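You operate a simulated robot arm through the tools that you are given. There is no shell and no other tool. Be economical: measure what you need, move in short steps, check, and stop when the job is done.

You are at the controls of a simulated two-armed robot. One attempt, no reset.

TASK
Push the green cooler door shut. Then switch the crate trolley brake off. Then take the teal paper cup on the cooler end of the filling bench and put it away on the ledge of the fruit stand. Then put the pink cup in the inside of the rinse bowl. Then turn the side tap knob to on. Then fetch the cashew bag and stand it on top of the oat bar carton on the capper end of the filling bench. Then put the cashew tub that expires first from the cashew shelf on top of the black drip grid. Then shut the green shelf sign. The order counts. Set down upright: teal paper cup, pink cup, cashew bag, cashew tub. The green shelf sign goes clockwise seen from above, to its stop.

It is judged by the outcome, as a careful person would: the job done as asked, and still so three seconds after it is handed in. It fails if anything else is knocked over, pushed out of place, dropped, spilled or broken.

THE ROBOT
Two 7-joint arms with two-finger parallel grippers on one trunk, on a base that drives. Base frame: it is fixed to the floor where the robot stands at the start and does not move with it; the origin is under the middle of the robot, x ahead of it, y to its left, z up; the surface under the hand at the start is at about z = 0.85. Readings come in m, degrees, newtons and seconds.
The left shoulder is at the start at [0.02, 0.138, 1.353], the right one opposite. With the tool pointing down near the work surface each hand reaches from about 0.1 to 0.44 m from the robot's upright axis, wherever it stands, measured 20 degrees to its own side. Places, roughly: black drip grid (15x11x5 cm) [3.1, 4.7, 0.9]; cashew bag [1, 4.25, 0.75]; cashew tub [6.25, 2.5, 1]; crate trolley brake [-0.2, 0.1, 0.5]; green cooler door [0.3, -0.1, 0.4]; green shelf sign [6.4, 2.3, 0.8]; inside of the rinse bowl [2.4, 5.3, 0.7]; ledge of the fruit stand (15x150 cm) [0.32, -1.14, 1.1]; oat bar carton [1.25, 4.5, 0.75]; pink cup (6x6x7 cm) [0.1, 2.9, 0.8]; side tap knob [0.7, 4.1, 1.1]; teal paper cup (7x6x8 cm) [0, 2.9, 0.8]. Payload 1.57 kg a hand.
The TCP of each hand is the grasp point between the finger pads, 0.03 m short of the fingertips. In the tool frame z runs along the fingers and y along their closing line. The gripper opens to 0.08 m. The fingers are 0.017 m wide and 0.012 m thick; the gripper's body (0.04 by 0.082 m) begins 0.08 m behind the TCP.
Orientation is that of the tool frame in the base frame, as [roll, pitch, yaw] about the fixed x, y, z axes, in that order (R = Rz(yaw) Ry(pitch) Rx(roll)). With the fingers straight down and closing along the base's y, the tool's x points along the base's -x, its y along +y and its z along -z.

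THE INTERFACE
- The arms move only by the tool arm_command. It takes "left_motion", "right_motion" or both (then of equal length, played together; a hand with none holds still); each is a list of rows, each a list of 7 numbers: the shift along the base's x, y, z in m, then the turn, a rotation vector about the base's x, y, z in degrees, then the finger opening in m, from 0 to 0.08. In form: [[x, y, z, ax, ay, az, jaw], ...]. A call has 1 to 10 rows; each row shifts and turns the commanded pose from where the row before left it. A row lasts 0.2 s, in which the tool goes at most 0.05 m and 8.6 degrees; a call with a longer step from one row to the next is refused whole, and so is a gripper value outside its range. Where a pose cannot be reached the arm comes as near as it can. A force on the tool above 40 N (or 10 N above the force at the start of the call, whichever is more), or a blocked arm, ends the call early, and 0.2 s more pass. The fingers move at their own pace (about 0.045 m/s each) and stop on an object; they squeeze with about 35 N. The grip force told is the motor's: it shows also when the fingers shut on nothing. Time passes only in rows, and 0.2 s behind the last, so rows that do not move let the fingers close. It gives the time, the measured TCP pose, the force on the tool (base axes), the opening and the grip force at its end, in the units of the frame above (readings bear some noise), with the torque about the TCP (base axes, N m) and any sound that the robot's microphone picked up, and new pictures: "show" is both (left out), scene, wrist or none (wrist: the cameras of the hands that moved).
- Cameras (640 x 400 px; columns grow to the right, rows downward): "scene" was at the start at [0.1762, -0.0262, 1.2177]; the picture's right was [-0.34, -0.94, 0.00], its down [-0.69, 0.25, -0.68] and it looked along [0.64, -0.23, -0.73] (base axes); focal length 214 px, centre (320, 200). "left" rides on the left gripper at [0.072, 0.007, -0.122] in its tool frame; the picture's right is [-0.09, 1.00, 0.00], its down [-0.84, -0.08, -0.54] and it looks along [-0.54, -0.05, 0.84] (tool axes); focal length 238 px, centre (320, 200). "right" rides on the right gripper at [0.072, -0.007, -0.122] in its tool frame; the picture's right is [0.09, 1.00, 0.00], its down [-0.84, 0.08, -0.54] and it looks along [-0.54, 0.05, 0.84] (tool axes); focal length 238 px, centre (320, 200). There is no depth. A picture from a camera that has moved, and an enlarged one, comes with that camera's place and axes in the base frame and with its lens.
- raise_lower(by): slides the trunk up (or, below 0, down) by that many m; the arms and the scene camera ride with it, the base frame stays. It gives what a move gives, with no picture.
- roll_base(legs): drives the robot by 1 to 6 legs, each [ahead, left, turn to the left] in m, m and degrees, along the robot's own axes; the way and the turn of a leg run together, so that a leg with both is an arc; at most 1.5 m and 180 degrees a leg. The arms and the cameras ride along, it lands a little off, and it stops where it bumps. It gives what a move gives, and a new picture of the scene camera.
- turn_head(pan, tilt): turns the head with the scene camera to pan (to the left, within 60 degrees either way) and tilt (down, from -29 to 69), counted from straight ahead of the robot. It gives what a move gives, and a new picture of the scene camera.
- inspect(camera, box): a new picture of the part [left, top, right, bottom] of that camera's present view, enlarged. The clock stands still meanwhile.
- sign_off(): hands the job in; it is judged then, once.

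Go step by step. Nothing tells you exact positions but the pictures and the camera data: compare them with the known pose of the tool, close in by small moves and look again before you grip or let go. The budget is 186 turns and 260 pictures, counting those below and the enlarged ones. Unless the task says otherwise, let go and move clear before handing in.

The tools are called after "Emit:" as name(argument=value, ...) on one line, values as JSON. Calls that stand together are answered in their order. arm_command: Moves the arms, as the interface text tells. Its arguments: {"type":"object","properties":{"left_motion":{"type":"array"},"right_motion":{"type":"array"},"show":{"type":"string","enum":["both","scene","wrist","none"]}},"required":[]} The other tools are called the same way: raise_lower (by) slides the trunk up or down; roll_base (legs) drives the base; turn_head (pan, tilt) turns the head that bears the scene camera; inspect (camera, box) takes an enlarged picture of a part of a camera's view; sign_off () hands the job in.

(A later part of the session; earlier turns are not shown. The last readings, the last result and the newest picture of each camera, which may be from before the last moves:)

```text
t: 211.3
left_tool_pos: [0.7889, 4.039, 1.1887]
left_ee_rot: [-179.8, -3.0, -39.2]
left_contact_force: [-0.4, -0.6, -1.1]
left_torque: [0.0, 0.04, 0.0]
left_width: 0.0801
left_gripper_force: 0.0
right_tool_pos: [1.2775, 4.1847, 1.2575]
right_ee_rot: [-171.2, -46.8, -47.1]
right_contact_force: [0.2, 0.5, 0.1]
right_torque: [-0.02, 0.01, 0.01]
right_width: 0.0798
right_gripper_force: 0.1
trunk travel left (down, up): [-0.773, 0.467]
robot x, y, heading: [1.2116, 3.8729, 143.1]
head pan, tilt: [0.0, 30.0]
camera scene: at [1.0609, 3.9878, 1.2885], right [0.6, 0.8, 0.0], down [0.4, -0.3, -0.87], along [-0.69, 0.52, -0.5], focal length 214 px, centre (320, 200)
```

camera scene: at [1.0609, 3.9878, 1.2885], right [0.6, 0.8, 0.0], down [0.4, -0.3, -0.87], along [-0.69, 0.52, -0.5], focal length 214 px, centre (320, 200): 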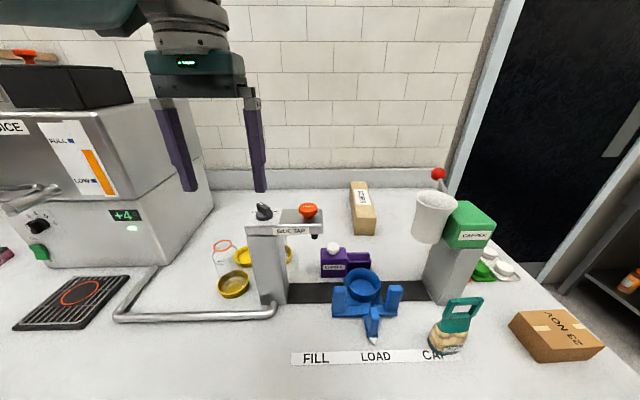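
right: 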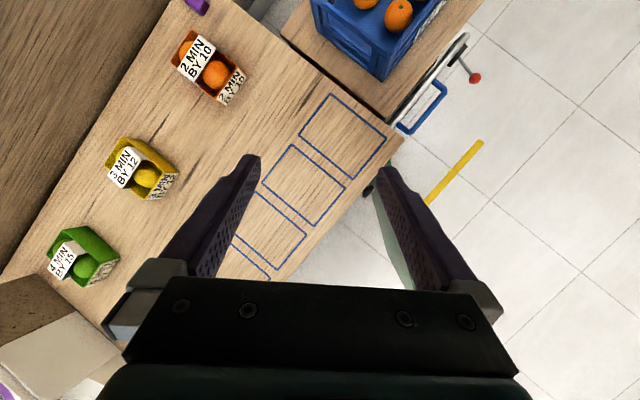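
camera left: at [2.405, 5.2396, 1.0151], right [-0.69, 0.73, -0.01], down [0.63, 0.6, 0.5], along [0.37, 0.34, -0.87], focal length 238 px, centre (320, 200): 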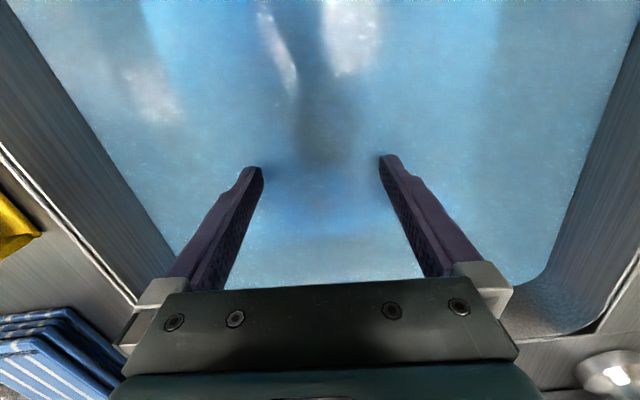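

Emit:
inspect(camera="left", box=[240, 160, 370, 260])

Emit:
inspect(camera="scene", box=[240, 190, 330, 250])

Emit:
inspect(camera="scene", box=[410, 280, 620, 380])

```text
4.00 times, centred on (305, 210) of left
camera zoom: at [0.8357, 3.9925, 1.3143], right [-0.7, -0.71, -0.01], down [-0.62, 0.6, 0.5], along [-0.35, 0.35, -0.87], focal length 953 px, centre (380, 160)
```

zoom: 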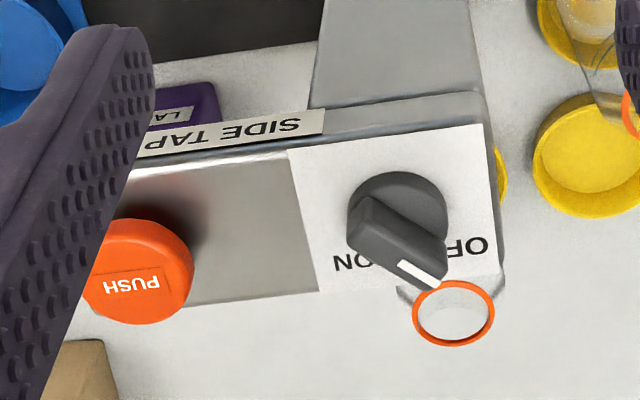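

```text
6.67 times, centred on (285, 220) of scene
camera zoom: at [1.0609, 3.9878, 1.2885], right [0.6, 0.8, 0.0], down [0.4, -0.3, -0.87], along [-0.69, 0.52, -0.5], focal length 1430 px, centre (553, 67)
```

zoom: 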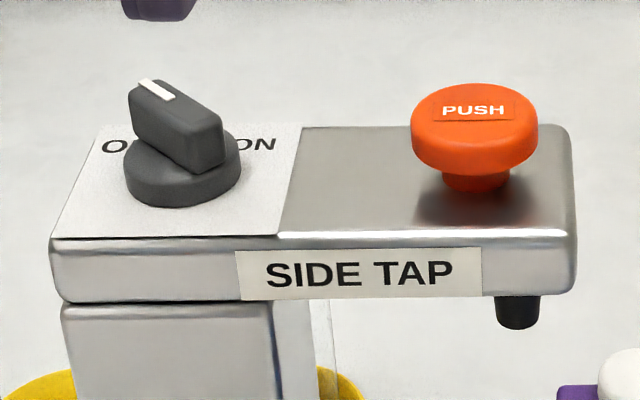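

```text
3.05 times, centred on (515, 330) of scene
camera zoom: at [1.0609, 3.9878, 1.2885], right [0.6, 0.8, 0.0], down [0.4, -0.3, -0.87], along [-0.69, 0.52, -0.5], focal length 654 px, centre (-274, -196)
```

zoom: 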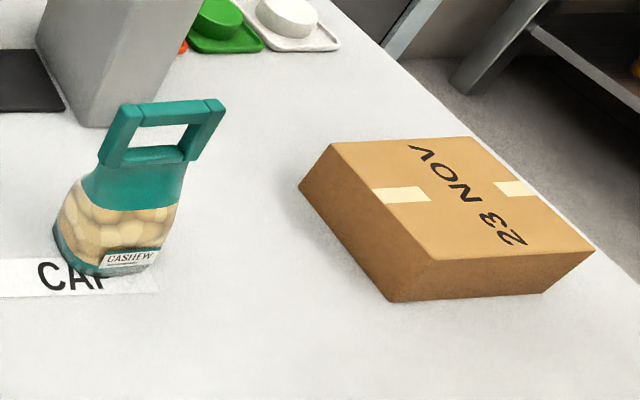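

The knob points to OFF (back-left); ON is back-right, so it needs about 90° clockwise. I move over the knob and turn the gripper +47° so its fingers straddle the grip bar.

Emit:
roll_base(legs=[[0.115, -0.01, 0]])

Emit:
arm_command(left_motion=[[0, 0, 0, 0, 0, 7.9, 0.045], [0, 0, 0, 0, 0, 7.9, 0.045], [0, 0, 0, 0, 0, 7.9, 0.045], [0, 0, 0, 0, 0, 7.9, 0.045], [0, 0, 0, 0, 0, 7.9, 0.045], [0, 0, 0, 0, 0, 7.9, 0.045]], show="wrist")

```text
t: 212.5
left_tool_pos: [0.707, 4.1132, 1.1882]
left_ee_rot: [-179.8, -3.0, -39.1]
left_contact_force: [0.6, -0.8, 0.7]
left_torque: [0.02, -0.01, 0.01]
left_width: 0.08
left_gripper_force: 0.1
right_tool_pos: [1.1957, 4.2588, 1.2577]
right_ee_rot: [-171.3, -46.7, -47.0]
right_contact_force: [-0.2, 0.8, 0.8]
right_torque: [-0.01, -0.01, 0.01]
right_width: 0.08
right_gripper_force: 0.1
trunk travel left (down, up): [-0.773, 0.467]
robot x, y, heading: [1.1249, 3.9422, 143.3]
head pan, tilt: [0.0, 30.0]
camera scene: at [0.9792, 4.0613, 1.2884], right [0.6, 0.8, 0.0], down [0.4, -0.3, -0.87], along [-0.69, 0.52, -0.5], focal length 214 px, centre (320, 200)
```

scene: 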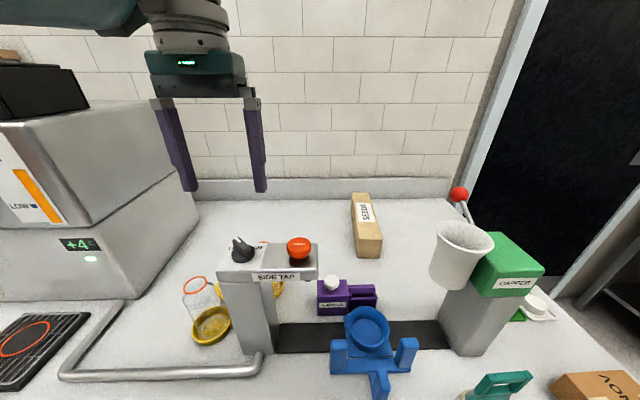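

```text
t: 213.9
left_tool_pos: [0.7066, 4.1142, 1.1874]
left_ee_rot: [-179.7, -3.1, 8.5]
left_contact_force: [0.2, -0.1, 0.0]
left_torque: [0.02, 0.0, 0.02]
left_width: 0.0454
left_gripper_force: 0.1
right_tool_pos: [1.1959, 4.2587, 1.2579]
right_ee_rot: [-171.3, -46.7, -47.0]
right_contact_force: [0.0, -0.4, 0.3]
right_torque: [0.0, -0.01, -0.03]
right_width: 0.0802
right_gripper_force: 0.0
trunk travel left (down, up): [-0.773, 0.467]
robot x, y, heading: [1.127, 3.948, 143.2]
head pan, tilt: [0.0, 30.0]
camera left: at [0.7723, 4.1159, 1.3135], right [0.06, -1.0, -0.01], down [-0.87, -0.05, 0.5], along [-0.5, -0.02, -0.87], focal length 238 px, centre (320, 200)
```

left: 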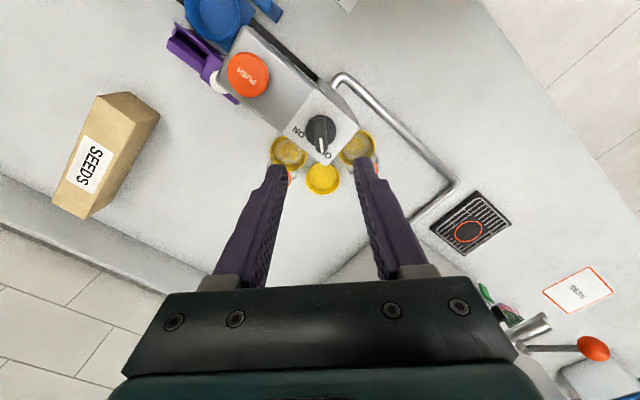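

Emit:
inspect(camera="left", box=[260, 90, 380, 190])

```text
4.00 times, centred on (320, 140) of left
camera zoom: at [0.7723, 4.1159, 1.3135], right [0.06, -1.0, -0.01], down [-0.87, -0.05, 0.5], along [-0.5, -0.02, -0.87], focal length 953 px, centre (320, 440)
```

zoom: 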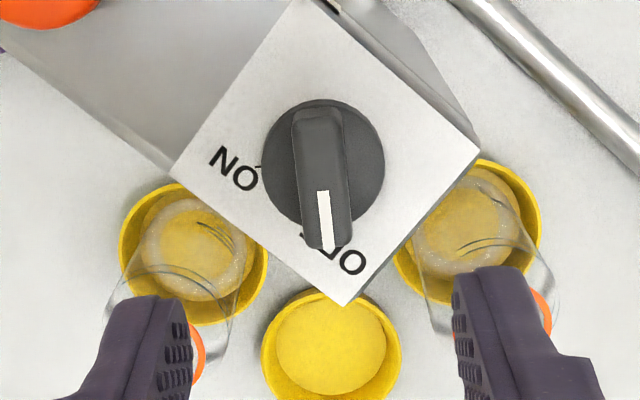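

The grip bar is exactly below, aligned with the fingers. Descend around it.

Emit:
arm_command(left_motion=[[-0.001, 0, -0.03, 0, 0, 0, 0.045], [0, 0, -0.03, 0, 0, 0, 0.045], [0, 0, -0.03, 0, 0, 0, 0.045], [0, 0, -0.02, 0, 0, 0, 0.045]], show="both")

```text
t: 214.9
left_tool_pos: [0.7039, 4.1138, 1.0783]
left_ee_rot: [-179.9, -2.9, 8.3]
left_contact_force: [-0.6, -0.4, 0.6]
left_torque: [0.0, 0.01, 0.03]
left_width: 0.0452
left_gripper_force: 0.1
right_tool_pos: [1.1947, 4.2581, 1.2582]
right_ee_rot: [-171.2, -46.7, -47.0]
right_contact_force: [-0.2, -0.6, 0.2]
right_torque: [0.01, 0.01, 0.01]
right_width: 0.0801
right_gripper_force: 0.1
trunk travel left (down, up): [-0.773, 0.467]
robot x, y, heading: [1.1288, 3.9455, 143.2]
head pan, tilt: [0.0, 30.0]
camera scene: at [0.9792, 4.0613, 1.2884], right [0.6, 0.8, 0.0], down [0.4, -0.3, -0.87], along [-0.69, 0.52, -0.5], focal length 214 px, centre (320, 200)
camera left: at [0.7714, 4.1159, 1.2038], right [0.05, -1.0, -0.01], down [-0.87, -0.05, 0.5], along [-0.5, -0.02, -0.87], focal length 238 px, centre (320, 200)
```

scene: 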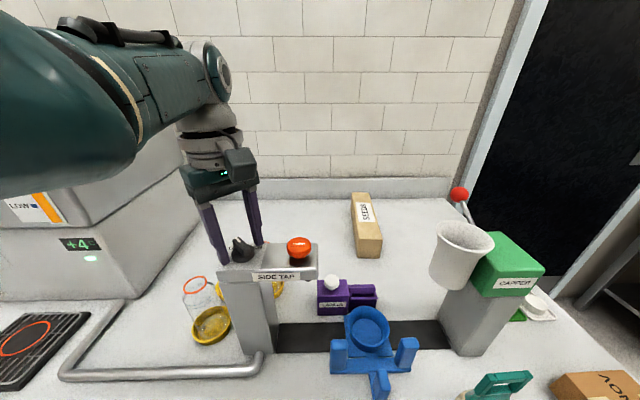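
left: 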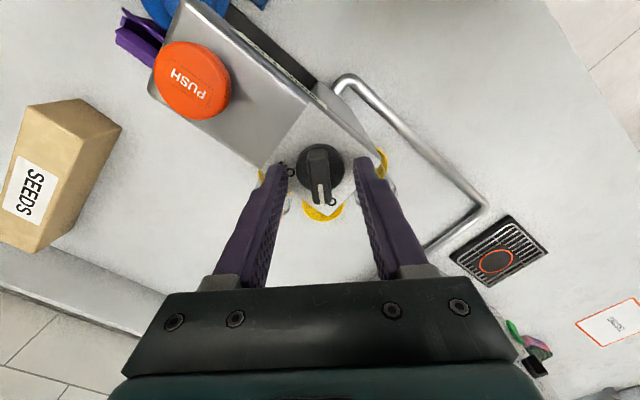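

Fingertips are still just above the knob top (z≈1.045). Lower 2.5 cm more and close on the bar.

Emit:
arm_command(left_motion=[[0, 0, -0.012, 0, 0, 0, 0.045], [0, 0, -0.01, 0, 0, 0, 0.045], [0, 0, 0, 0, 0, 0, 0.045]], show="both")

Emit:
inspect(camera="scene", box=[190, 190, 330, 290])

```text
t: 215.3
left_tool_pos: [0.7034, 4.1149, 1.0738]
left_ee_rot: [-179.7, -2.9, 8.4]
left_contact_force: [3.2, -2.4, 14.5]
left_torque: [-0.48, -0.04, 0.08]
left_width: 0.0476
left_gripper_force: 1.8
right_tool_pos: [1.1959, 4.2583, 1.2578]
right_ee_rot: [-171.4, -46.7, -47.0]
right_contact_force: [-1.1, -0.1, 0.3]
right_torque: [0.03, -0.02, 0.04]
right_width: 0.0802
right_gripper_force: 0.1
trunk travel left (down, up): [-0.773, 0.467]
robot x, y, heading: [1.1263, 3.9423, 143.1]
head pan, tilt: [0.0, 30.0]
stopped in row 2 (left hand): the force on the tool passed its limit at 56 N (the readings are from after the stop); the commanded pose is now the measured one
camera scene: at [0.979, 4.0611, 1.2887], right [0.6, 0.8, 0.0], down [0.4, -0.3, -0.87], along [-0.69, 0.52, -0.5], focal length 214 px, centre (320, 200)
camera left: at [0.7712, 4.1174, 1.1992], right [0.05, -1.0, -0.01], down [-0.86, -0.05, 0.5], along [-0.5, -0.02, -0.87], focal length 238 px, centre (320, 200)
```

scene: 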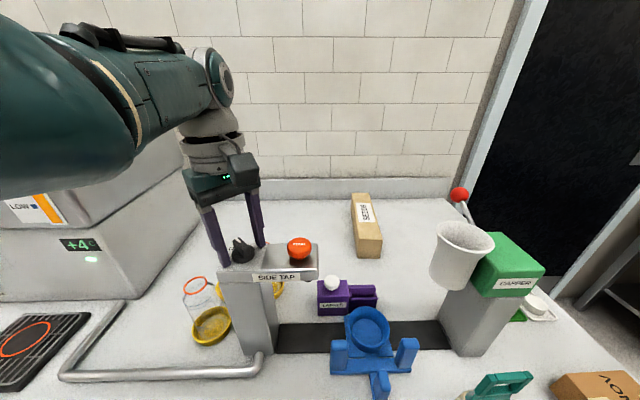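
left: 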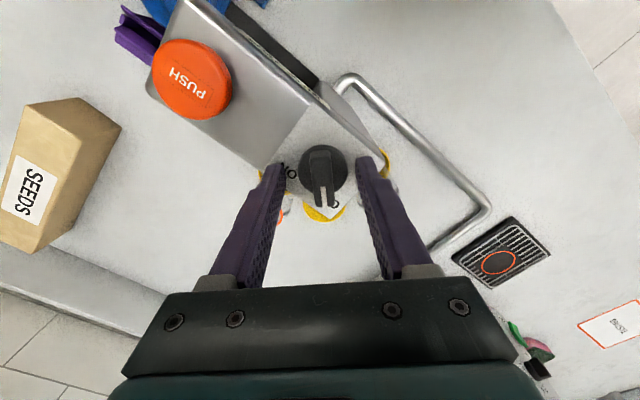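

```text
4.00 times, centred on (260, 240) of scene
camera zoom: at [0.979, 4.0611, 1.2887], right [0.6, 0.8, 0.0], down [0.4, -0.3, -0.87], along [-0.69, 0.52, -0.5], focal length 858 px, centre (560, 40)
```

zoom: 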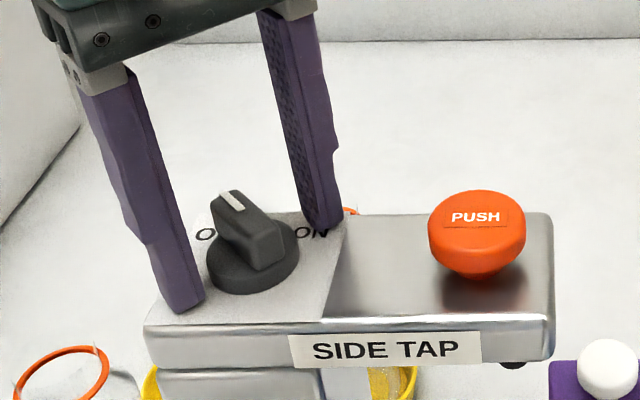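

The tips touch the plate (z≈1.043). Ease up 4 mm and close on the bar.

Emit:
arm_command(left_motion=[[0, 0, 0.003, 0, 0, 0, 0.045], [0, 0, 0, 0, 0, 0, 0.005], [0, 0, 0, 0, 0, 0, 0.005], [0, 0, 0, 0, 0, 0, 0.005], [0, 0, 0, 0, 0, 0, 0.005]], show="wrist")

```text
t: 216.6
left_tool_pos: [0.7055, 4.1134, 1.0744]
left_ee_rot: [-179.8, -3.0, 8.3]
left_contact_force: [-3.0, -3.8, -9.2]
left_torque: [-0.09, -0.4, -0.01]
left_width: 0.0336
left_gripper_force: 40.7
right_tool_pos: [1.1971, 4.2581, 1.2573]
right_ee_rot: [-171.2, -46.8, -47.0]
right_contact_force: [1.4, -0.2, -0.7]
right_torque: [0.0, 0.0, 0.0]
right_width: 0.0798
right_gripper_force: 0.0
trunk travel left (down, up): [-0.773, 0.467]
robot x, y, heading: [1.1298, 3.9439, 143.2]
head pan, tilt: [0.0, 30.0]
camera left: at [0.772, 4.1158, 1.1998], right [0.05, -1.0, -0.01], down [-0.87, -0.05, 0.5], along [-0.5, -0.02, -0.87], focal length 238 px, centre (320, 200)
```

left: 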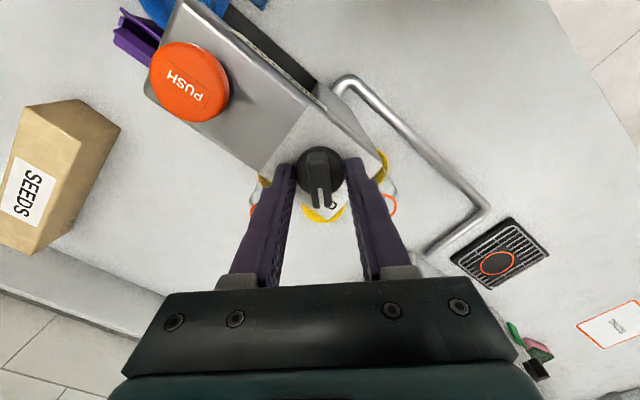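

The fingers closed on the round base (3.4 cm). I open, rise 1 cm, and regrip the bar above it.

Emit:
arm_command(left_motion=[[0, 0, 0, 0, 0, 0, 0.045], [0, 0, 0, 0, 0, 0, 0.045], [0, 0, 0.012, 0, 0, 0, 0.045], [0, 0, 0, 0, 0, 0, 0.005], [0, 0, 0, 0, 0, 0, 0.005], [0, 0, 0, 0, 0, 0, 0.005], [0, 0, 0, 0, 0, 0, 0.005]], show="wrist")

```text
t: 218.2
left_tool_pos: [0.7061, 4.1133, 1.0864]
left_ee_rot: [-179.7, -2.9, 8.4]
left_contact_force: [3.7, -8.2, 7.2]
left_torque: [-0.3, -0.38, -0.05]
left_width: 0.0129
left_gripper_force: 29.7
right_tool_pos: [1.1958, 4.2573, 1.2582]
right_ee_rot: [-171.3, -46.8, -47.0]
right_contact_force: [0.2, -0.5, 0.1]
right_torque: [0.01, 0.04, 0.02]
right_width: 0.0801
right_gripper_force: 0.0
trunk travel left (down, up): [-0.773, 0.467]
robot x, y, heading: [1.1314, 3.9466, 143.5]
head pan, tilt: [0.0, 30.0]
camera left: at [0.7718, 4.1159, 1.2121], right [0.05, -1.0, -0.01], down [-0.87, -0.05, 0.5], along [-0.5, -0.02, -0.87], focal length 238 px, centre (320, 200)
```

left: 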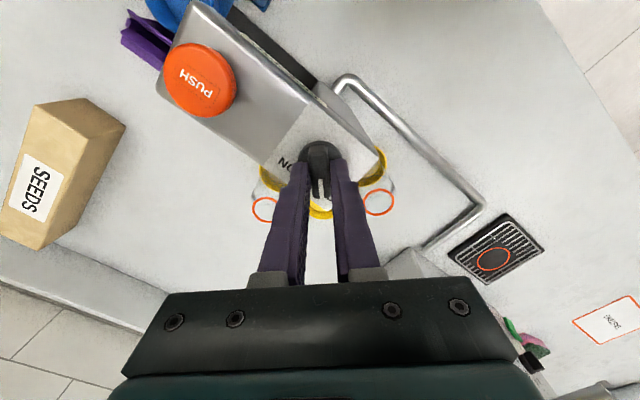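

Bar gripped. Rotate clockwise in steps.

Emit:
arm_command(left_motion=[[0, 0, 0, 0, 0, -8, 0.005], [0, 0, 0, 0, 0, -8, 0.005], [0, 0, 0, 0, 0, -8, 0.005], [0, 0, 0, 0, 0, -8, 0.005], [0, 0, 0, 0, 0, -8, 0.005], [0, 0, 0, 0, 0, -8, 0.005]], show="wrist")

```text
t: 219.6
left_tool_pos: [0.706, 4.1154, 1.0853]
left_ee_rot: [-179.7, -3.0, -39.9]
left_contact_force: [0.9, -6.9, 4.5]
left_torque: [-0.01, 0.61, 0.0]
left_width: 0.0131
left_gripper_force: 29.6
right_tool_pos: [1.1947, 4.2579, 1.2576]
right_ee_rot: [-171.4, -46.8, -47.0]
right_contact_force: [0.2, 0.5, 0.4]
right_torque: [-0.03, 0.03, 0.0]
right_width: 0.08
right_gripper_force: 0.0
trunk travel left (down, up): [-0.773, 0.467]
robot x, y, heading: [1.1292, 3.945, 143.0]
head pan, tilt: [0.0, 30.0]
camera left: at [0.752, 4.0667, 1.212], right [-0.71, -0.71, -0.01], down [-0.61, 0.61, 0.5], along [-0.35, 0.36, -0.87], focal length 238 px, centre (320, 200)
```

left: 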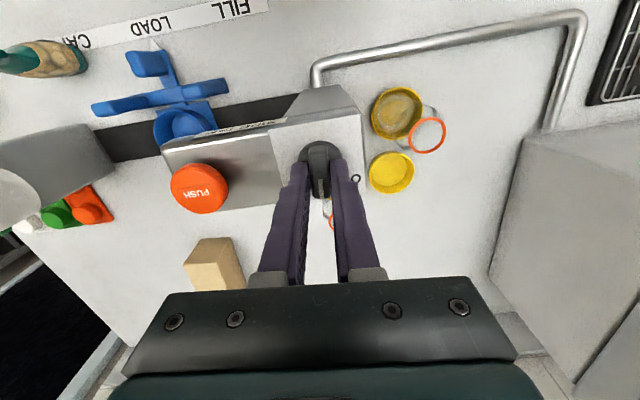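

Turned 48° so far without resistance. Continue toward ON.

Emit:
arm_command(left_motion=[[0, 0, 0, 0, 0, -8, 0.005], [0, 0, 0, 0, 0, -8, 0.005], [0, 0, 0, 0, 0, -8, 0.005], [0, 0, 0, 0, 0, -8, 0.005], [0, 0, 0, 0, 0, -8, 0.005]], show="wrist")

Emit:
inspect(camera="scene", box=[190, 190, 330, 290])

```text
t: 220.8
left_tool_pos: [0.7057, 4.1151, 1.086]
left_ee_rot: [-179.6, -3.0, -79.8]
left_contact_force: [-2.0, -1.0, -8.7]
left_torque: [0.53, 0.47, -0.01]
left_width: 0.0131
left_gripper_force: 29.1
right_tool_pos: [1.196, 4.258, 1.2582]
right_ee_rot: [-171.2, -46.8, -47.0]
right_contact_force: [-0.3, -1.1, -0.4]
right_torque: [0.0, -0.02, 0.01]
right_width: 0.0799
right_gripper_force: 0.2
trunk travel left (down, up): [-0.773, 0.467]
robot x, y, heading: [1.1287, 3.9473, 143.3]
head pan, tilt: [0.0, 30.0]
camera left: at [0.711, 4.049, 1.212], right [-1.0, -0.09, -0.01], down [-0.08, 0.86, 0.5], along [-0.03, 0.5, -0.87], focal length 238 px, centre (320, 200)
```

left: 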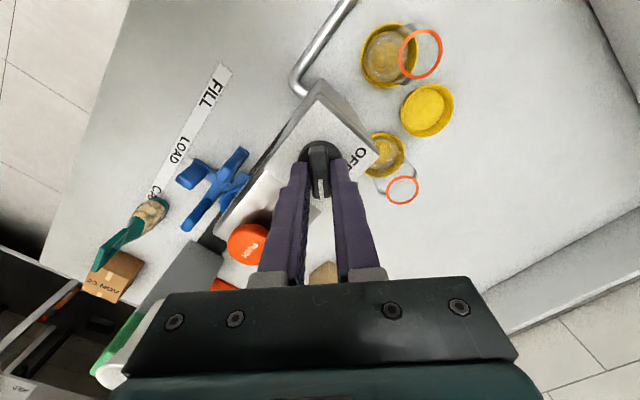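

```text
4.00 times, centred on (260, 240) of scene
camera zoom: at [0.9796, 4.0611, 1.2884], right [0.6, 0.8, 0.0], down [0.4, -0.3, -0.87], along [-0.69, 0.52, -0.5], focal length 858 px, centre (560, 40)
```

zoom: 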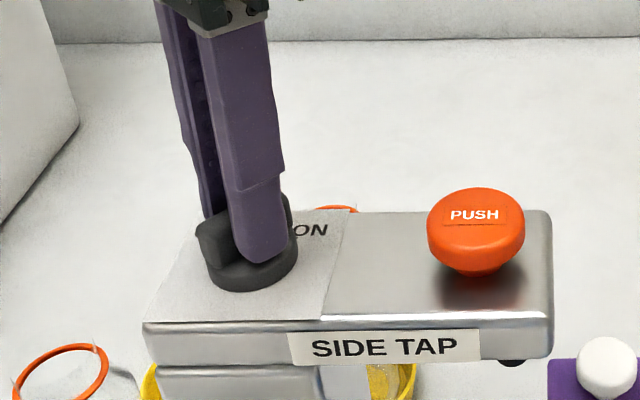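

About 88° turned; try a little more to feel for the stop.

Emit:
arm_command(left_motion=[[0, 0, 0, 0, 0, -5, 0.005], [0, 0, 0, 0, 0, -4, 0.005]], show="none")

Emit:
inspect(camera="left", box=[240, 80, 420, 210])

```text
t: 221.3
left_tool_pos: [0.7061, 4.1139, 1.0864]
left_ee_rot: [-179.5, -3.1, -88.9]
left_contact_force: [-0.5, 1.3, -10.2]
left_torque: [-0.21, 0.17, 0.72]
left_width: 0.0154
left_gripper_force: 31.2
right_tool_pos: [1.1973, 4.2589, 1.2595]
right_ee_rot: [-171.2, -46.8, -47.0]
right_contact_force: [-0.3, 0.2, 0.9]
right_torque: [0.0, 0.04, 0.01]
right_width: 0.0802
right_gripper_force: 0.1
trunk travel left (down, up): [-0.773, 0.467]
robot x, y, heading: [1.1309, 3.9453, 143.1]
head pan, tilt: [0.0, 30.0]
```

```text
3.08 times, centred on (330, 145) of left
camera zoom: at [0.7008, 4.0492, 1.2125], right [-1.0, 0.07, -0.01], down [0.05, 0.87, 0.5], along [0.05, 0.49, -0.87], focal length 733 px, centre (289, 369)
```

zoom: 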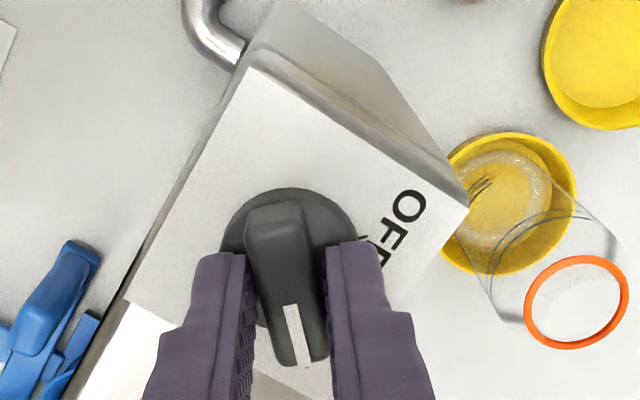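

Torque of 0.7 N·m shows the ON stop is reached. Release, lift and rotate the hand back.

Emit:
arm_command(left_motion=[[0, 0, 0, 0, 0, 3, 0.03], [0, 0, 0, 0, 0, 0, 0.04], [0, 0, 0.03, 0, 0, 0, 0.04], [0, 0, 0.04, 0, 0, 0, 0.04], [0, 0, 0.04, 0, 0, 7, 0.04], [0, 0, 0, 0, 0, 8, 0.04], [0, 0, 0, 0, 0, 8, 0.06], [0, 0, 0, 0, 0, 8, 0.08], [0, 0, 0, 0, 0, 8, 0.08], [0, 0, 0, 0, 0, 7, 0.08]], show="wrist")

Emit:
inspect(camera="scene", box=[190, 190, 330, 290])

```text
t: 223.6
left_tool_pos: [0.7059, 4.115, 1.1978]
left_ee_rot: [-179.7, -3.0, -39.6]
left_contact_force: [0.0, -0.3, 0.1]
left_torque: [-0.03, -0.02, 0.02]
left_width: 0.0801
left_gripper_force: 0.1
right_tool_pos: [1.1959, 4.2582, 1.2568]
right_ee_rot: [-171.1, -46.8, -47.0]
right_contact_force: [0.0, -0.4, -0.1]
right_torque: [-0.03, 0.02, -0.02]
right_width: 0.0801
right_gripper_force: 0.0
trunk travel left (down, up): [-0.773, 0.467]
robot x, y, heading: [1.1306, 3.9467, 143.1]
head pan, tilt: [0.0, 30.0]
camera left: at [0.7525, 4.0676, 1.3228], right [-0.7, -0.71, -0.01], down [-0.62, 0.61, 0.5], along [-0.35, 0.36, -0.87], focal length 238 px, centre (320, 200)
```

left: 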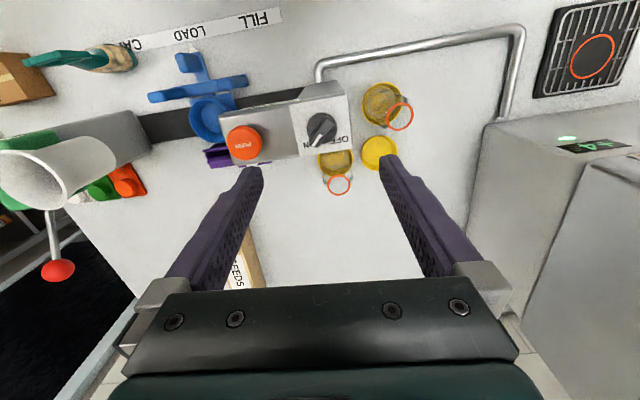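

```text
4.00 times, centred on (260, 240) of scene
camera zoom: at [0.9794, 4.0613, 1.2884], right [0.6, 0.8, 0.0], down [0.4, -0.3, -0.87], along [-0.69, 0.52, -0.5], focal length 858 px, centre (560, 40)
```

zoom: 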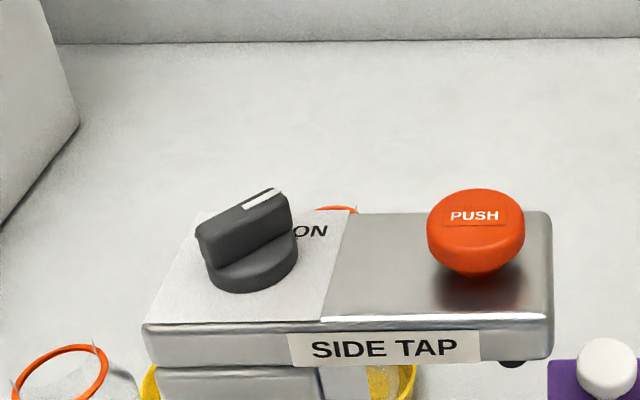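

Knob is on ON. Now the cashew bag, at about (1.03,4.33): I back off, slide right so the left hand comes in front of it, and look.

Emit:
roll_base(legs=[[-0.28, 0, 0], [0, -0.4, 0]])

Emit:
inspect(camera="left", box=[0, 0, 640, 400])

Emit:
turn_head(pan=0, tilt=40)

```text
t: 227.6
left_tool_pos: [1.1675, 4.2702, 1.1978]
left_ee_rot: [-179.7, -3.1, -39.2]
left_contact_force: [-0.3, 0.2, 0.9]
left_torque: [-0.01, 0.01, 0.01]
left_width: 0.0798
left_gripper_force: 0.0
right_tool_pos: [1.6558, 4.4178, 1.2564]
right_ee_rot: [-171.3, -46.8, -46.5]
right_contact_force: [-0.6, 0.4, 0.4]
right_torque: [-0.02, 0.03, 0.0]
right_width: 0.0799
right_gripper_force: 0.0
trunk travel left (down, up): [-0.773, 0.467]
robot x, y, heading: [1.5947, 4.1088, 143.9]
head pan, tilt: [0.0, 30.0]
camera scene: at [1.4409, 4.2188, 1.2884], right [0.59, 0.8, 0.0], down [0.4, -0.3, -0.87], along [-0.7, 0.51, -0.5], focal length 214 px, centre (320, 200)
```

scene: 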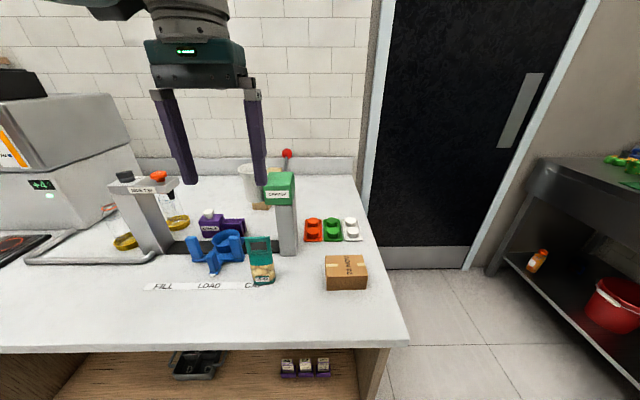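

```text
1.00 times, centred on (320, 200) of left (not enlarged: the box is as wide or as high as the picture)
camera zoom: at [1.2139, 4.2229, 1.3228], right [-0.7, -0.71, -0.01], down [-0.62, 0.6, 0.5], along [-0.35, 0.36, -0.87], focal length 238 px, centre (320, 200)
```

zoom: 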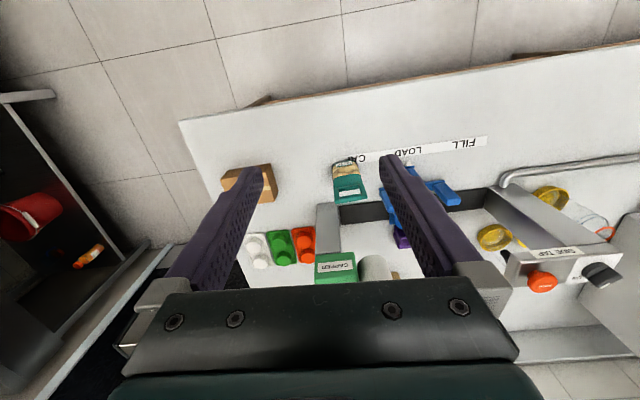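

```text
t: 228.3
left_tool_pos: [1.1668, 4.2695, 1.1959]
left_ee_rot: [-179.7, -3.0, -39.3]
left_contact_force: [0.3, -0.3, -0.1]
left_torque: [-0.01, -0.01, 0.02]
left_width: 0.0802
left_gripper_force: 0.1
right_tool_pos: [1.6553, 4.4176, 1.257]
right_ee_rot: [-171.3, -46.9, -46.5]
right_contact_force: [0.2, 0.0, -0.2]
right_torque: [0.01, -0.03, 0.01]
right_width: 0.0802
right_gripper_force: 0.0
trunk travel left (down, up): [-0.773, 0.467]
robot x, y, heading: [1.5893, 4.1039, 143.8]
head pan, tilt: [0.0, 40.0]
camera scene: at [1.4453, 4.2156, 1.2731], right [0.59, 0.8, 0.0], down [0.52, -0.38, -0.77], along [-0.62, 0.46, -0.64], focal length 214 px, centre (320, 200)
```

scene: 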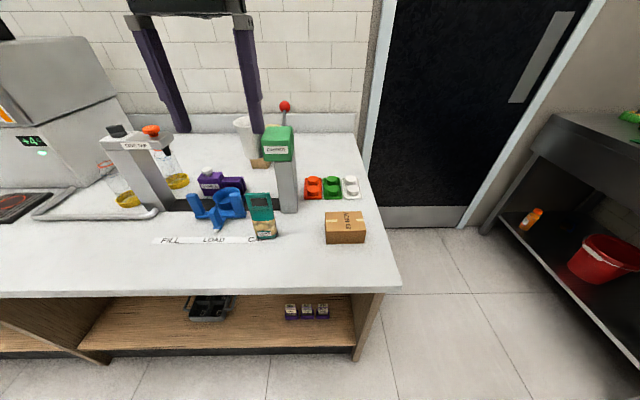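

Emit:
inspect(camera="scene", box=[230, 170, 380, 260])

Emit:
inspect(camera="left", box=[210, 130, 400, 260])

```text
4.27 times, centred on (305, 215) of scene
camera zoom: at [1.4453, 4.2156, 1.2731], right [0.59, 0.8, 0.0], down [0.52, -0.38, -0.77], along [-0.62, 0.46, -0.64], focal length 915 px, centre (384, 136)
```

zoom: 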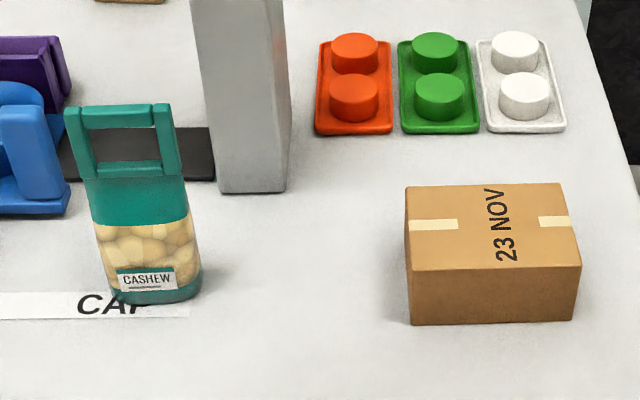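

```text
3.08 times, centred on (305, 195) of left
camera zoom: at [1.2139, 4.2228, 1.3227], right [-0.7, -0.71, -0.01], down [-0.62, 0.6, 0.5], along [-0.35, 0.35, -0.87], focal length 733 px, centre (366, 215)
```

zoom: 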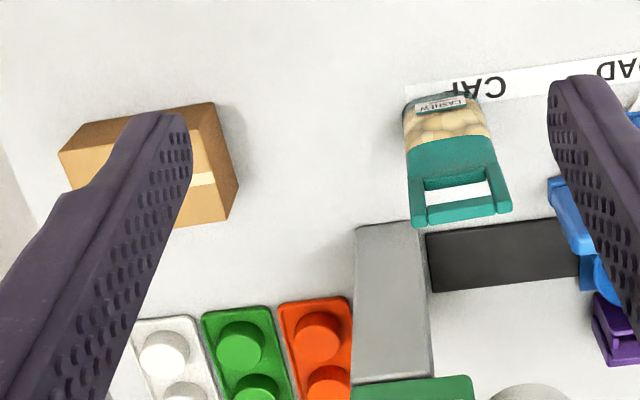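

The bag stands upright, wide side facing me; the carton's top (z≈0.849) is about 22 cm to its right. I rotate the gripper -90° to grip the bag across its thin side, and drive over it.

Emit:
roll_base(legs=[[0.12, 0.03, 0]])

Emit:
arm_command(left_motion=[[0, 0, 0, 0, 0, -8.2, 0.06], [0, 0, 0, 0, 0, -8.2, 0.06], [0, 0, 0, 0, 0, -8.2, 0.06], [0, 0, 0, 0, 0, -8.2, 0.06], [0, 0, 0, 0, 0, -8.2, 0.06], [0, 0, 0, 0, 0, -8.2, 0.06], [0, 0, 0, 0, 0, -8.2, 0.06], [0, 0, 0, 0, 0, -8.2, 0.06], [0, 0, 0, 0, 0, -8.2, 0.06], [0, 0, 0, 0, 0, -8.2, 0.06]], show="none")

Emit:
arm_command(left_motion=[[0, 0, 0, 0, 0, -8, 0.06]], show="both")

```text
t: 229.6
left_tool_pos: [1.0527, 4.3162, 1.1973]
left_ee_rot: [-179.8, -3.0, -39.1]
left_contact_force: [-0.4, 0.0, 0.3]
left_torque: [-0.01, -0.03, -0.01]
left_width: 0.0798
left_gripper_force: 0.0
right_tool_pos: [1.5422, 4.4657, 1.2575]
right_ee_rot: [-171.3, -46.6, -46.4]
right_contact_force: [0.1, 0.4, -0.4]
right_torque: [-0.01, -0.01, 0.04]
right_width: 0.0799
right_gripper_force: 0.1
trunk travel left (down, up): [-0.773, 0.467]
robot x, y, heading: [1.4796, 4.1485, 143.6]
head pan, tilt: [0.0, 40.0]
camera scene: at [1.3313, 4.2618, 1.2731], right [0.59, 0.81, 0.0], down [0.52, -0.38, -0.77], along [-0.62, 0.45, -0.64], focal length 214 px, centre (320, 200)
```

scene: 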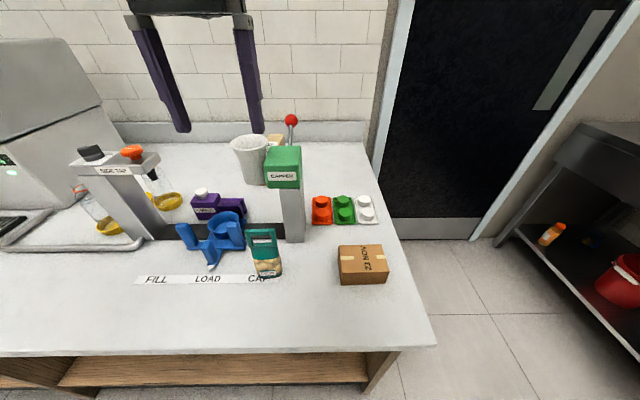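

```text
t: 231.8
left_tool_pos: [1.05, 4.3178, 1.1976]
left_ee_rot: [-179.8, -3.1, -121.1]
left_contact_force: [-0.4, 0.7, -0.1]
left_torque: [0.0, -0.01, 0.0]
left_width: 0.0597
left_gripper_force: 0.1
right_tool_pos: [1.5416, 4.4644, 1.2587]
right_ee_rot: [-171.3, -46.8, -46.5]
right_contact_force: [-0.5, 0.1, -0.6]
right_torque: [-0.01, 0.0, 0.01]
right_width: 0.0799
right_gripper_force: 0.1
trunk travel left (down, up): [-0.773, 0.467]
robot x, y, heading: [1.4773, 4.1518, 143.9]
head pan, tilt: [0.0, 40.0]
```

```text
t: 232.2
left_tool_pos: [1.0488, 4.3176, 1.1972]
left_ee_rot: [-179.7, -2.9, -129.2]
left_contact_force: [0.2, -0.4, -0.3]
left_torque: [0.0, 0.02, 0.0]
left_width: 0.0602
left_gripper_force: 0.0
left hand out of reach, approached as far as the arm can: row 1
right_tool_pos: [1.5413, 4.4646, 1.2585]
right_ee_rot: [-171.3, -46.7, -46.3]
right_contact_force: [-0.7, 0.7, 0.3]
right_torque: [0.03, -0.01, -0.01]
right_width: 0.0802
right_gripper_force: 0.2
trunk travel left (down, up): [-0.773, 0.467]
robot x, y, heading: [1.4766, 4.1491, 143.5]
head pan, tilt: [0.0, 40.0]
camera scene: at [1.3313, 4.2619, 1.2731], right [0.59, 0.81, 0.0], down [0.52, -0.38, -0.77], along [-0.62, 0.45, -0.64], focal length 214 px, centre (320, 200)
camera left: at [1.0036, 4.2712, 1.3226], right [-0.71, 0.7, -0.01], down [0.6, 0.62, 0.5], along [0.35, 0.35, -0.87], focal length 238 px, centre (320, 200)
```

scene: 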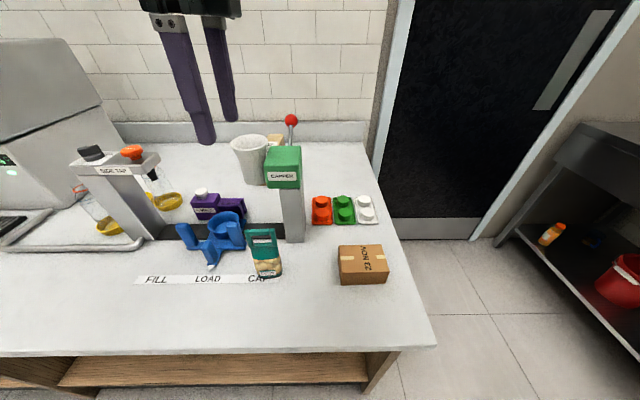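
left: 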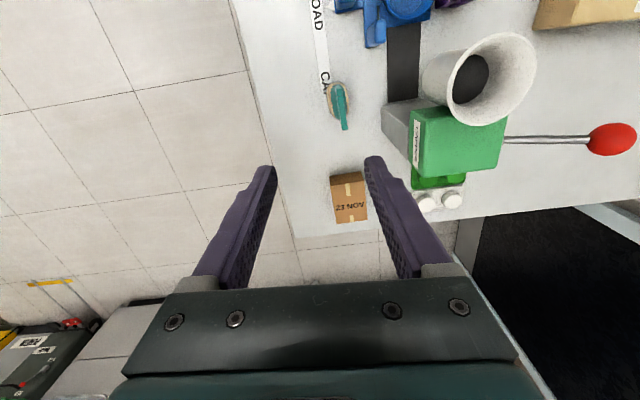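

Emit:
inspect(camera="left", box=[290, 60, 410, 140])

Emit:
inspect(camera="scene", box=[210, 200, 400, 300])

```text
5.00 times, centred on (350, 100) of left
camera zoom: at [1.0036, 4.2712, 1.3226], right [-0.71, 0.7, -0.01], down [0.6, 0.62, 0.5], along [0.35, 0.35, -0.87], focal length 1192 px, centre (170, 700)
```

zoom: 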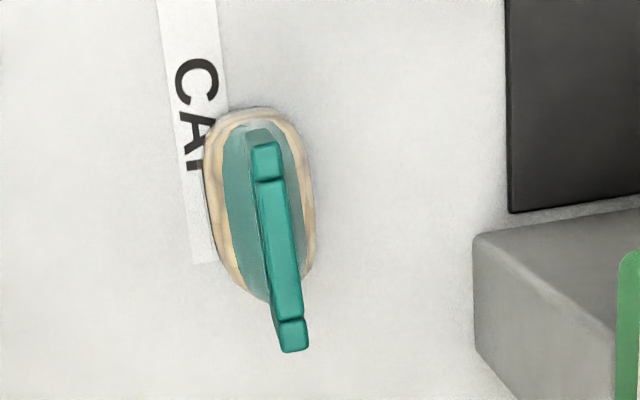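

```text
3.37 times, centred on (305, 250) of scene
camera zoom: at [1.3313, 4.2619, 1.2731], right [0.59, 0.81, 0.0], down [0.52, -0.38, -0.77], along [-0.62, 0.45, -0.64], focal length 722 px, centre (370, 32)
```

zoom: 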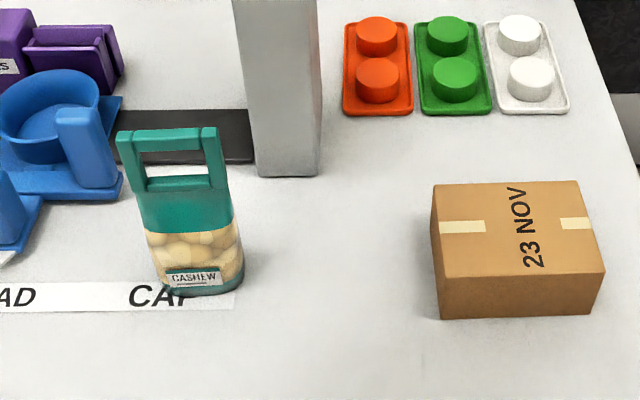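

Handle bar centre at (1.024,4.336,0.944). Align over it and lower in stages with the trunk.

Emit:
arm_command(left_motion=[[-0.025, 0.018, 0, 0, 0, 4.5, 0.05]], show="none")

Emit:
raise_lower(by=-0.2)

Emit:
inspect(camera="left", box=[0, 0, 640, 400])

Emit:
inspect(camera="scene", box=[0, 0, 640, 400])

```text
t: 232.6
left_tool_pos: [1.0251, 4.3352, 1.1968]
left_ee_rot: [-179.9, -2.8, -124.3]
left_contact_force: [0.6, 0.7, -0.4]
left_torque: [-0.03, 0.09, -0.01]
left_width: 0.0497
left_gripper_force: 0.1
right_tool_pos: [1.5407, 4.4644, 1.2574]
right_ee_rot: [-171.2, -46.8, -46.4]
right_contact_force: [0.5, 0.2, 0.7]
right_torque: [0.02, 0.04, -0.01]
right_width: 0.0801
right_gripper_force: 0.0
trunk travel left (down, up): [-0.773, 0.467]
robot x, y, heading: [1.4788, 4.1518, 143.5]
head pan, tilt: [0.0, 40.0]
```

```text
t: 234.7
left_tool_pos: [1.0268, 4.3347, 0.9973]
left_ee_rot: [-179.8, -2.9, -124.5]
left_contact_force: [0.9, -0.5, 0.0]
left_torque: [0.04, -0.03, -0.02]
left_width: 0.0499
left_gripper_force: 0.1
right_tool_pos: [1.5413, 4.4651, 1.0574]
right_ee_rot: [-171.3, -46.7, -46.4]
right_contact_force: [-0.9, -0.2, 0.3]
right_torque: [0.01, -0.01, -0.01]
right_width: 0.08
right_gripper_force: 0.2
trunk travel left (down, up): [-0.573, 0.667]
robot x, y, heading: [1.4759, 4.1506, 143.8]
head pan, tilt: [0.0, 40.0]
```

```text
1.00 times, centred on (320, 200) of left (not enlarged: the box is as wide or as high as the picture)
camera zoom: at [0.9842, 4.2844, 1.1226], right [-0.77, 0.64, -0.01], down [0.55, 0.67, 0.5], along [0.33, 0.38, -0.87], focal length 238 px, centre (320, 200)
```

zoom: 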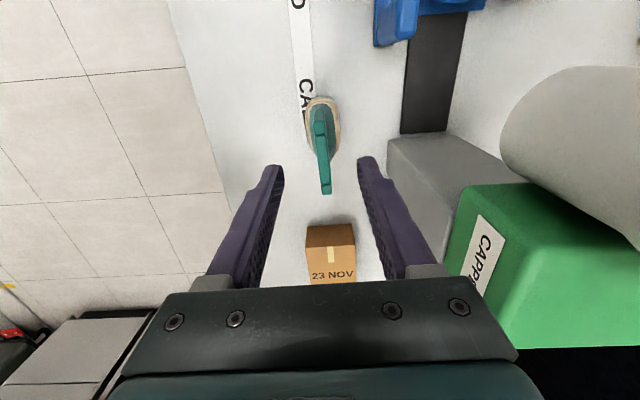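

```text
1.00 times, centred on (320, 200) of scene (not enlarged: the box is as wide or as high as the picture)
camera zoom: at [1.3313, 4.2619, 1.0731], right [0.59, 0.81, 0.0], down [0.52, -0.38, -0.77], along [-0.62, 0.45, -0.64], focal length 214 px, centre (320, 200)
```

zoom: 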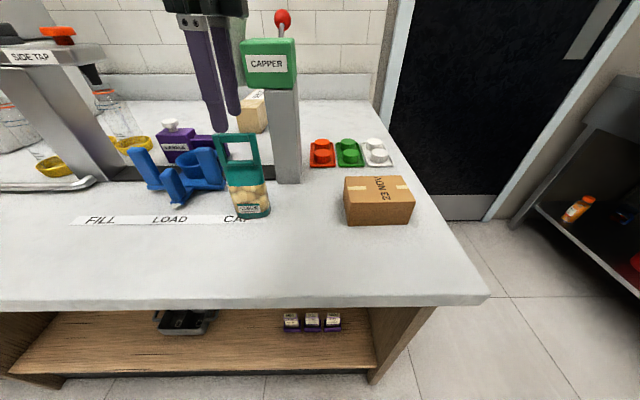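

The handle is centred between the fingers. Descend 6.5 cm and grip.

Emit:
arm_command(left_motion=[[-0.002, -0.002, -0.022, 0, 0, 0, 0.05], [0, 0, -0.022, 0, 0, 0, 0.05], [0, 0, -0.022, 0, 0, 0, 0.05]], show="both")

```text
t: 235.5
left_tool_pos: [1.0261, 4.33, 0.932]
left_ee_rot: [-179.7, -2.9, -124.6]
left_contact_force: [0.0, 0.0, 0.1]
left_torque: [0.03, 0.01, -0.01]
left_width: 0.05
left_gripper_force: 0.2
left hand out of reach, approached as far as the arm can: row 3
right_tool_pos: [1.5411, 4.4636, 1.0587]
right_ee_rot: [-171.3, -46.8, -46.3]
right_contact_force: [-1.0, -0.8, 0.1]
right_torque: [0.0, 0.05, -0.02]
right_width: 0.0801
right_gripper_force: 0.2
trunk travel left (down, up): [-0.573, 0.667]
robot x, y, heading: [1.4825, 4.1535, 143.6]
head pan, tilt: [0.0, 40.0]
camera scene: at [1.3314, 4.2618, 1.0731], right [0.59, 0.81, 0.0], down [0.52, -0.38, -0.77], along [-0.62, 0.45, -0.64], focal length 214 px, centre (320, 200)
camera left: at [0.9842, 4.2796, 1.0572], right [-0.77, 0.64, -0.01], down [0.55, 0.67, 0.5], along [0.33, 0.38, -0.87], focal length 238 px, centre (320, 200)
```

scene: 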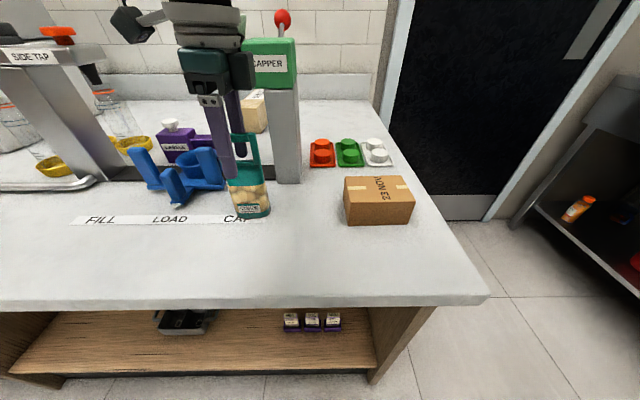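
left: 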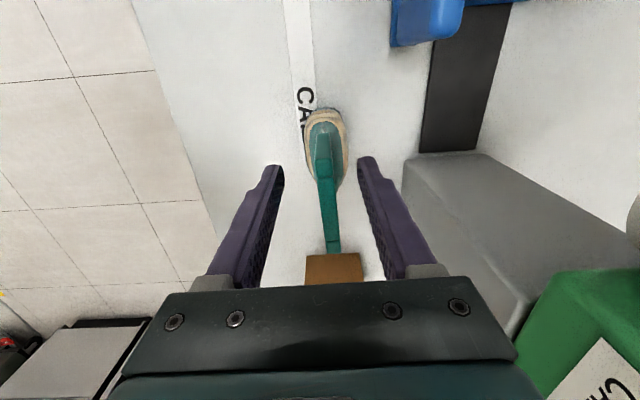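

Handle is centred under the grip. Close.

Emit:
arm_command(left_motion=[[0, 0, 0, 0, 0, 0, 0.0], [0, 0, 0, 0, 0, 0, 0.0], [0, 0, 0, 0, 0, 0, 0.0], [0, 0, 0, 0, 0, 0, 0.0]], show="scene")

```text
t: 236.5
left_tool_pos: [1.0269, 4.3304, 0.9316]
left_ee_rot: [-179.7, -2.9, -124.6]
left_contact_force: [-0.5, 0.5, -0.6]
left_torque: [0.0, 0.02, 0.03]
left_width: 0.0084
left_gripper_force: 27.0
right_tool_pos: [1.5413, 4.4649, 1.0576]
right_ee_rot: [-171.2, -46.7, -46.3]
right_contact_force: [0.7, -0.1, -0.2]
right_torque: [-0.02, 0.03, -0.02]
right_width: 0.0801
right_gripper_force: 0.0
trunk travel left (down, up): [-0.573, 0.667]
robot x, y, heading: [1.4747, 4.1506, 143.6]
head pan, tilt: [0.0, 40.0]
camera scene: at [1.3313, 4.2619, 1.0731], right [0.59, 0.81, 0.0], down [0.52, -0.38, -0.77], along [-0.62, 0.45, -0.64], focal length 214 px, centre (320, 200)
```

scene: 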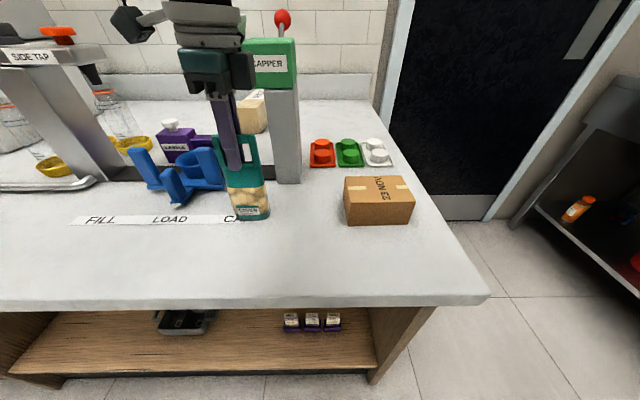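

Gripped the handle. Lift 12 cm, back off, slide right, and check over the carton.

Emit:
raise_lower(by=0.12)

Emit:
roll_base(legs=[[-0.12, 0, 0], [0, -0.22, 0], [0.1, 0, 0]])

Emit:
inspect(camera="left", box=[0, 0, 640, 400])

```text
t: 238.0
left_tool_pos: [1.0266, 4.3298, 1.0525]
left_ee_rot: [-179.7, -2.9, -124.4]
left_contact_force: [0.0, -0.1, -1.0]
left_torque: [-0.01, 0.01, 0.02]
left_width: 0.0082
left_gripper_force: 26.8
right_tool_pos: [1.5414, 4.4642, 1.1777]
right_ee_rot: [-171.3, -46.8, -46.4]
right_contact_force: [-0.2, -0.4, 0.7]
right_torque: [-0.02, 0.01, 0.02]
right_width: 0.0799
right_gripper_force: 0.1
trunk travel left (down, up): [-0.693, 0.547]
robot x, y, heading: [1.4808, 4.1528, 143.6]
head pan, tilt: [0.0, 40.0]
```

```text
t: 241.3
left_tool_pos: [1.1764, 4.4988, 1.0516]
left_ee_rot: [-179.6, -2.9, -124.4]
left_contact_force: [0.5, 0.6, -0.8]
left_torque: [0.03, 0.0, 0.02]
left_width: 0.0086
left_gripper_force: 26.8
right_tool_pos: [1.6905, 4.6344, 1.1771]
right_ee_rot: [-171.4, -46.7, -46.4]
right_contact_force: [0.1, 0.2, 0.2]
right_torque: [0.03, -0.01, -0.01]
right_width: 0.0797
right_gripper_force: 0.0
trunk travel left (down, up): [-0.693, 0.547]
robot x, y, heading: [1.63, 4.3196, 143.9]
head pan, tilt: [0.0, 40.0]
camera scene: at [1.4816, 4.4315, 1.1931], right [0.59, 0.81, 0.0], down [0.52, -0.38, -0.77], along [-0.62, 0.45, -0.64], focal length 214 px, centre (320, 200)
```

scene: 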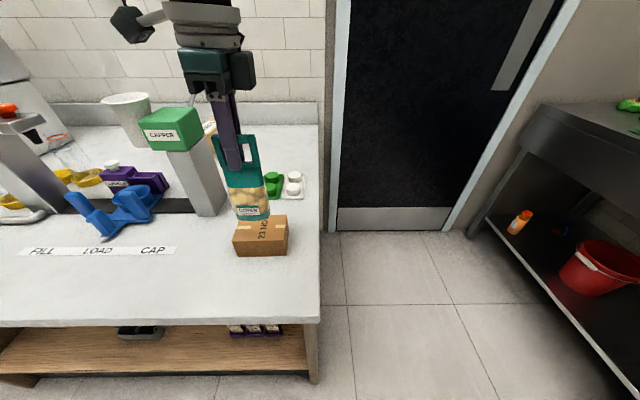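

```text
1.00 times, centred on (320, 200) of left (not enlarged: the box is as wide or as high as the picture)
camera zoom: at [1.1345, 4.4486, 1.1773], right [-0.77, 0.64, -0.01], down [0.55, 0.67, 0.5], along [0.33, 0.38, -0.87], focal length 238 px, centre (320, 200)
```

zoom: 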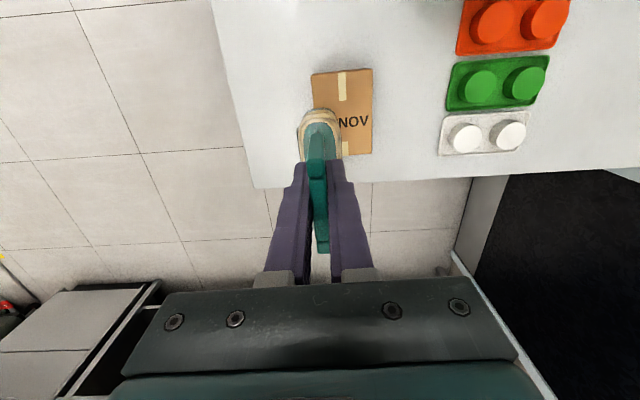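

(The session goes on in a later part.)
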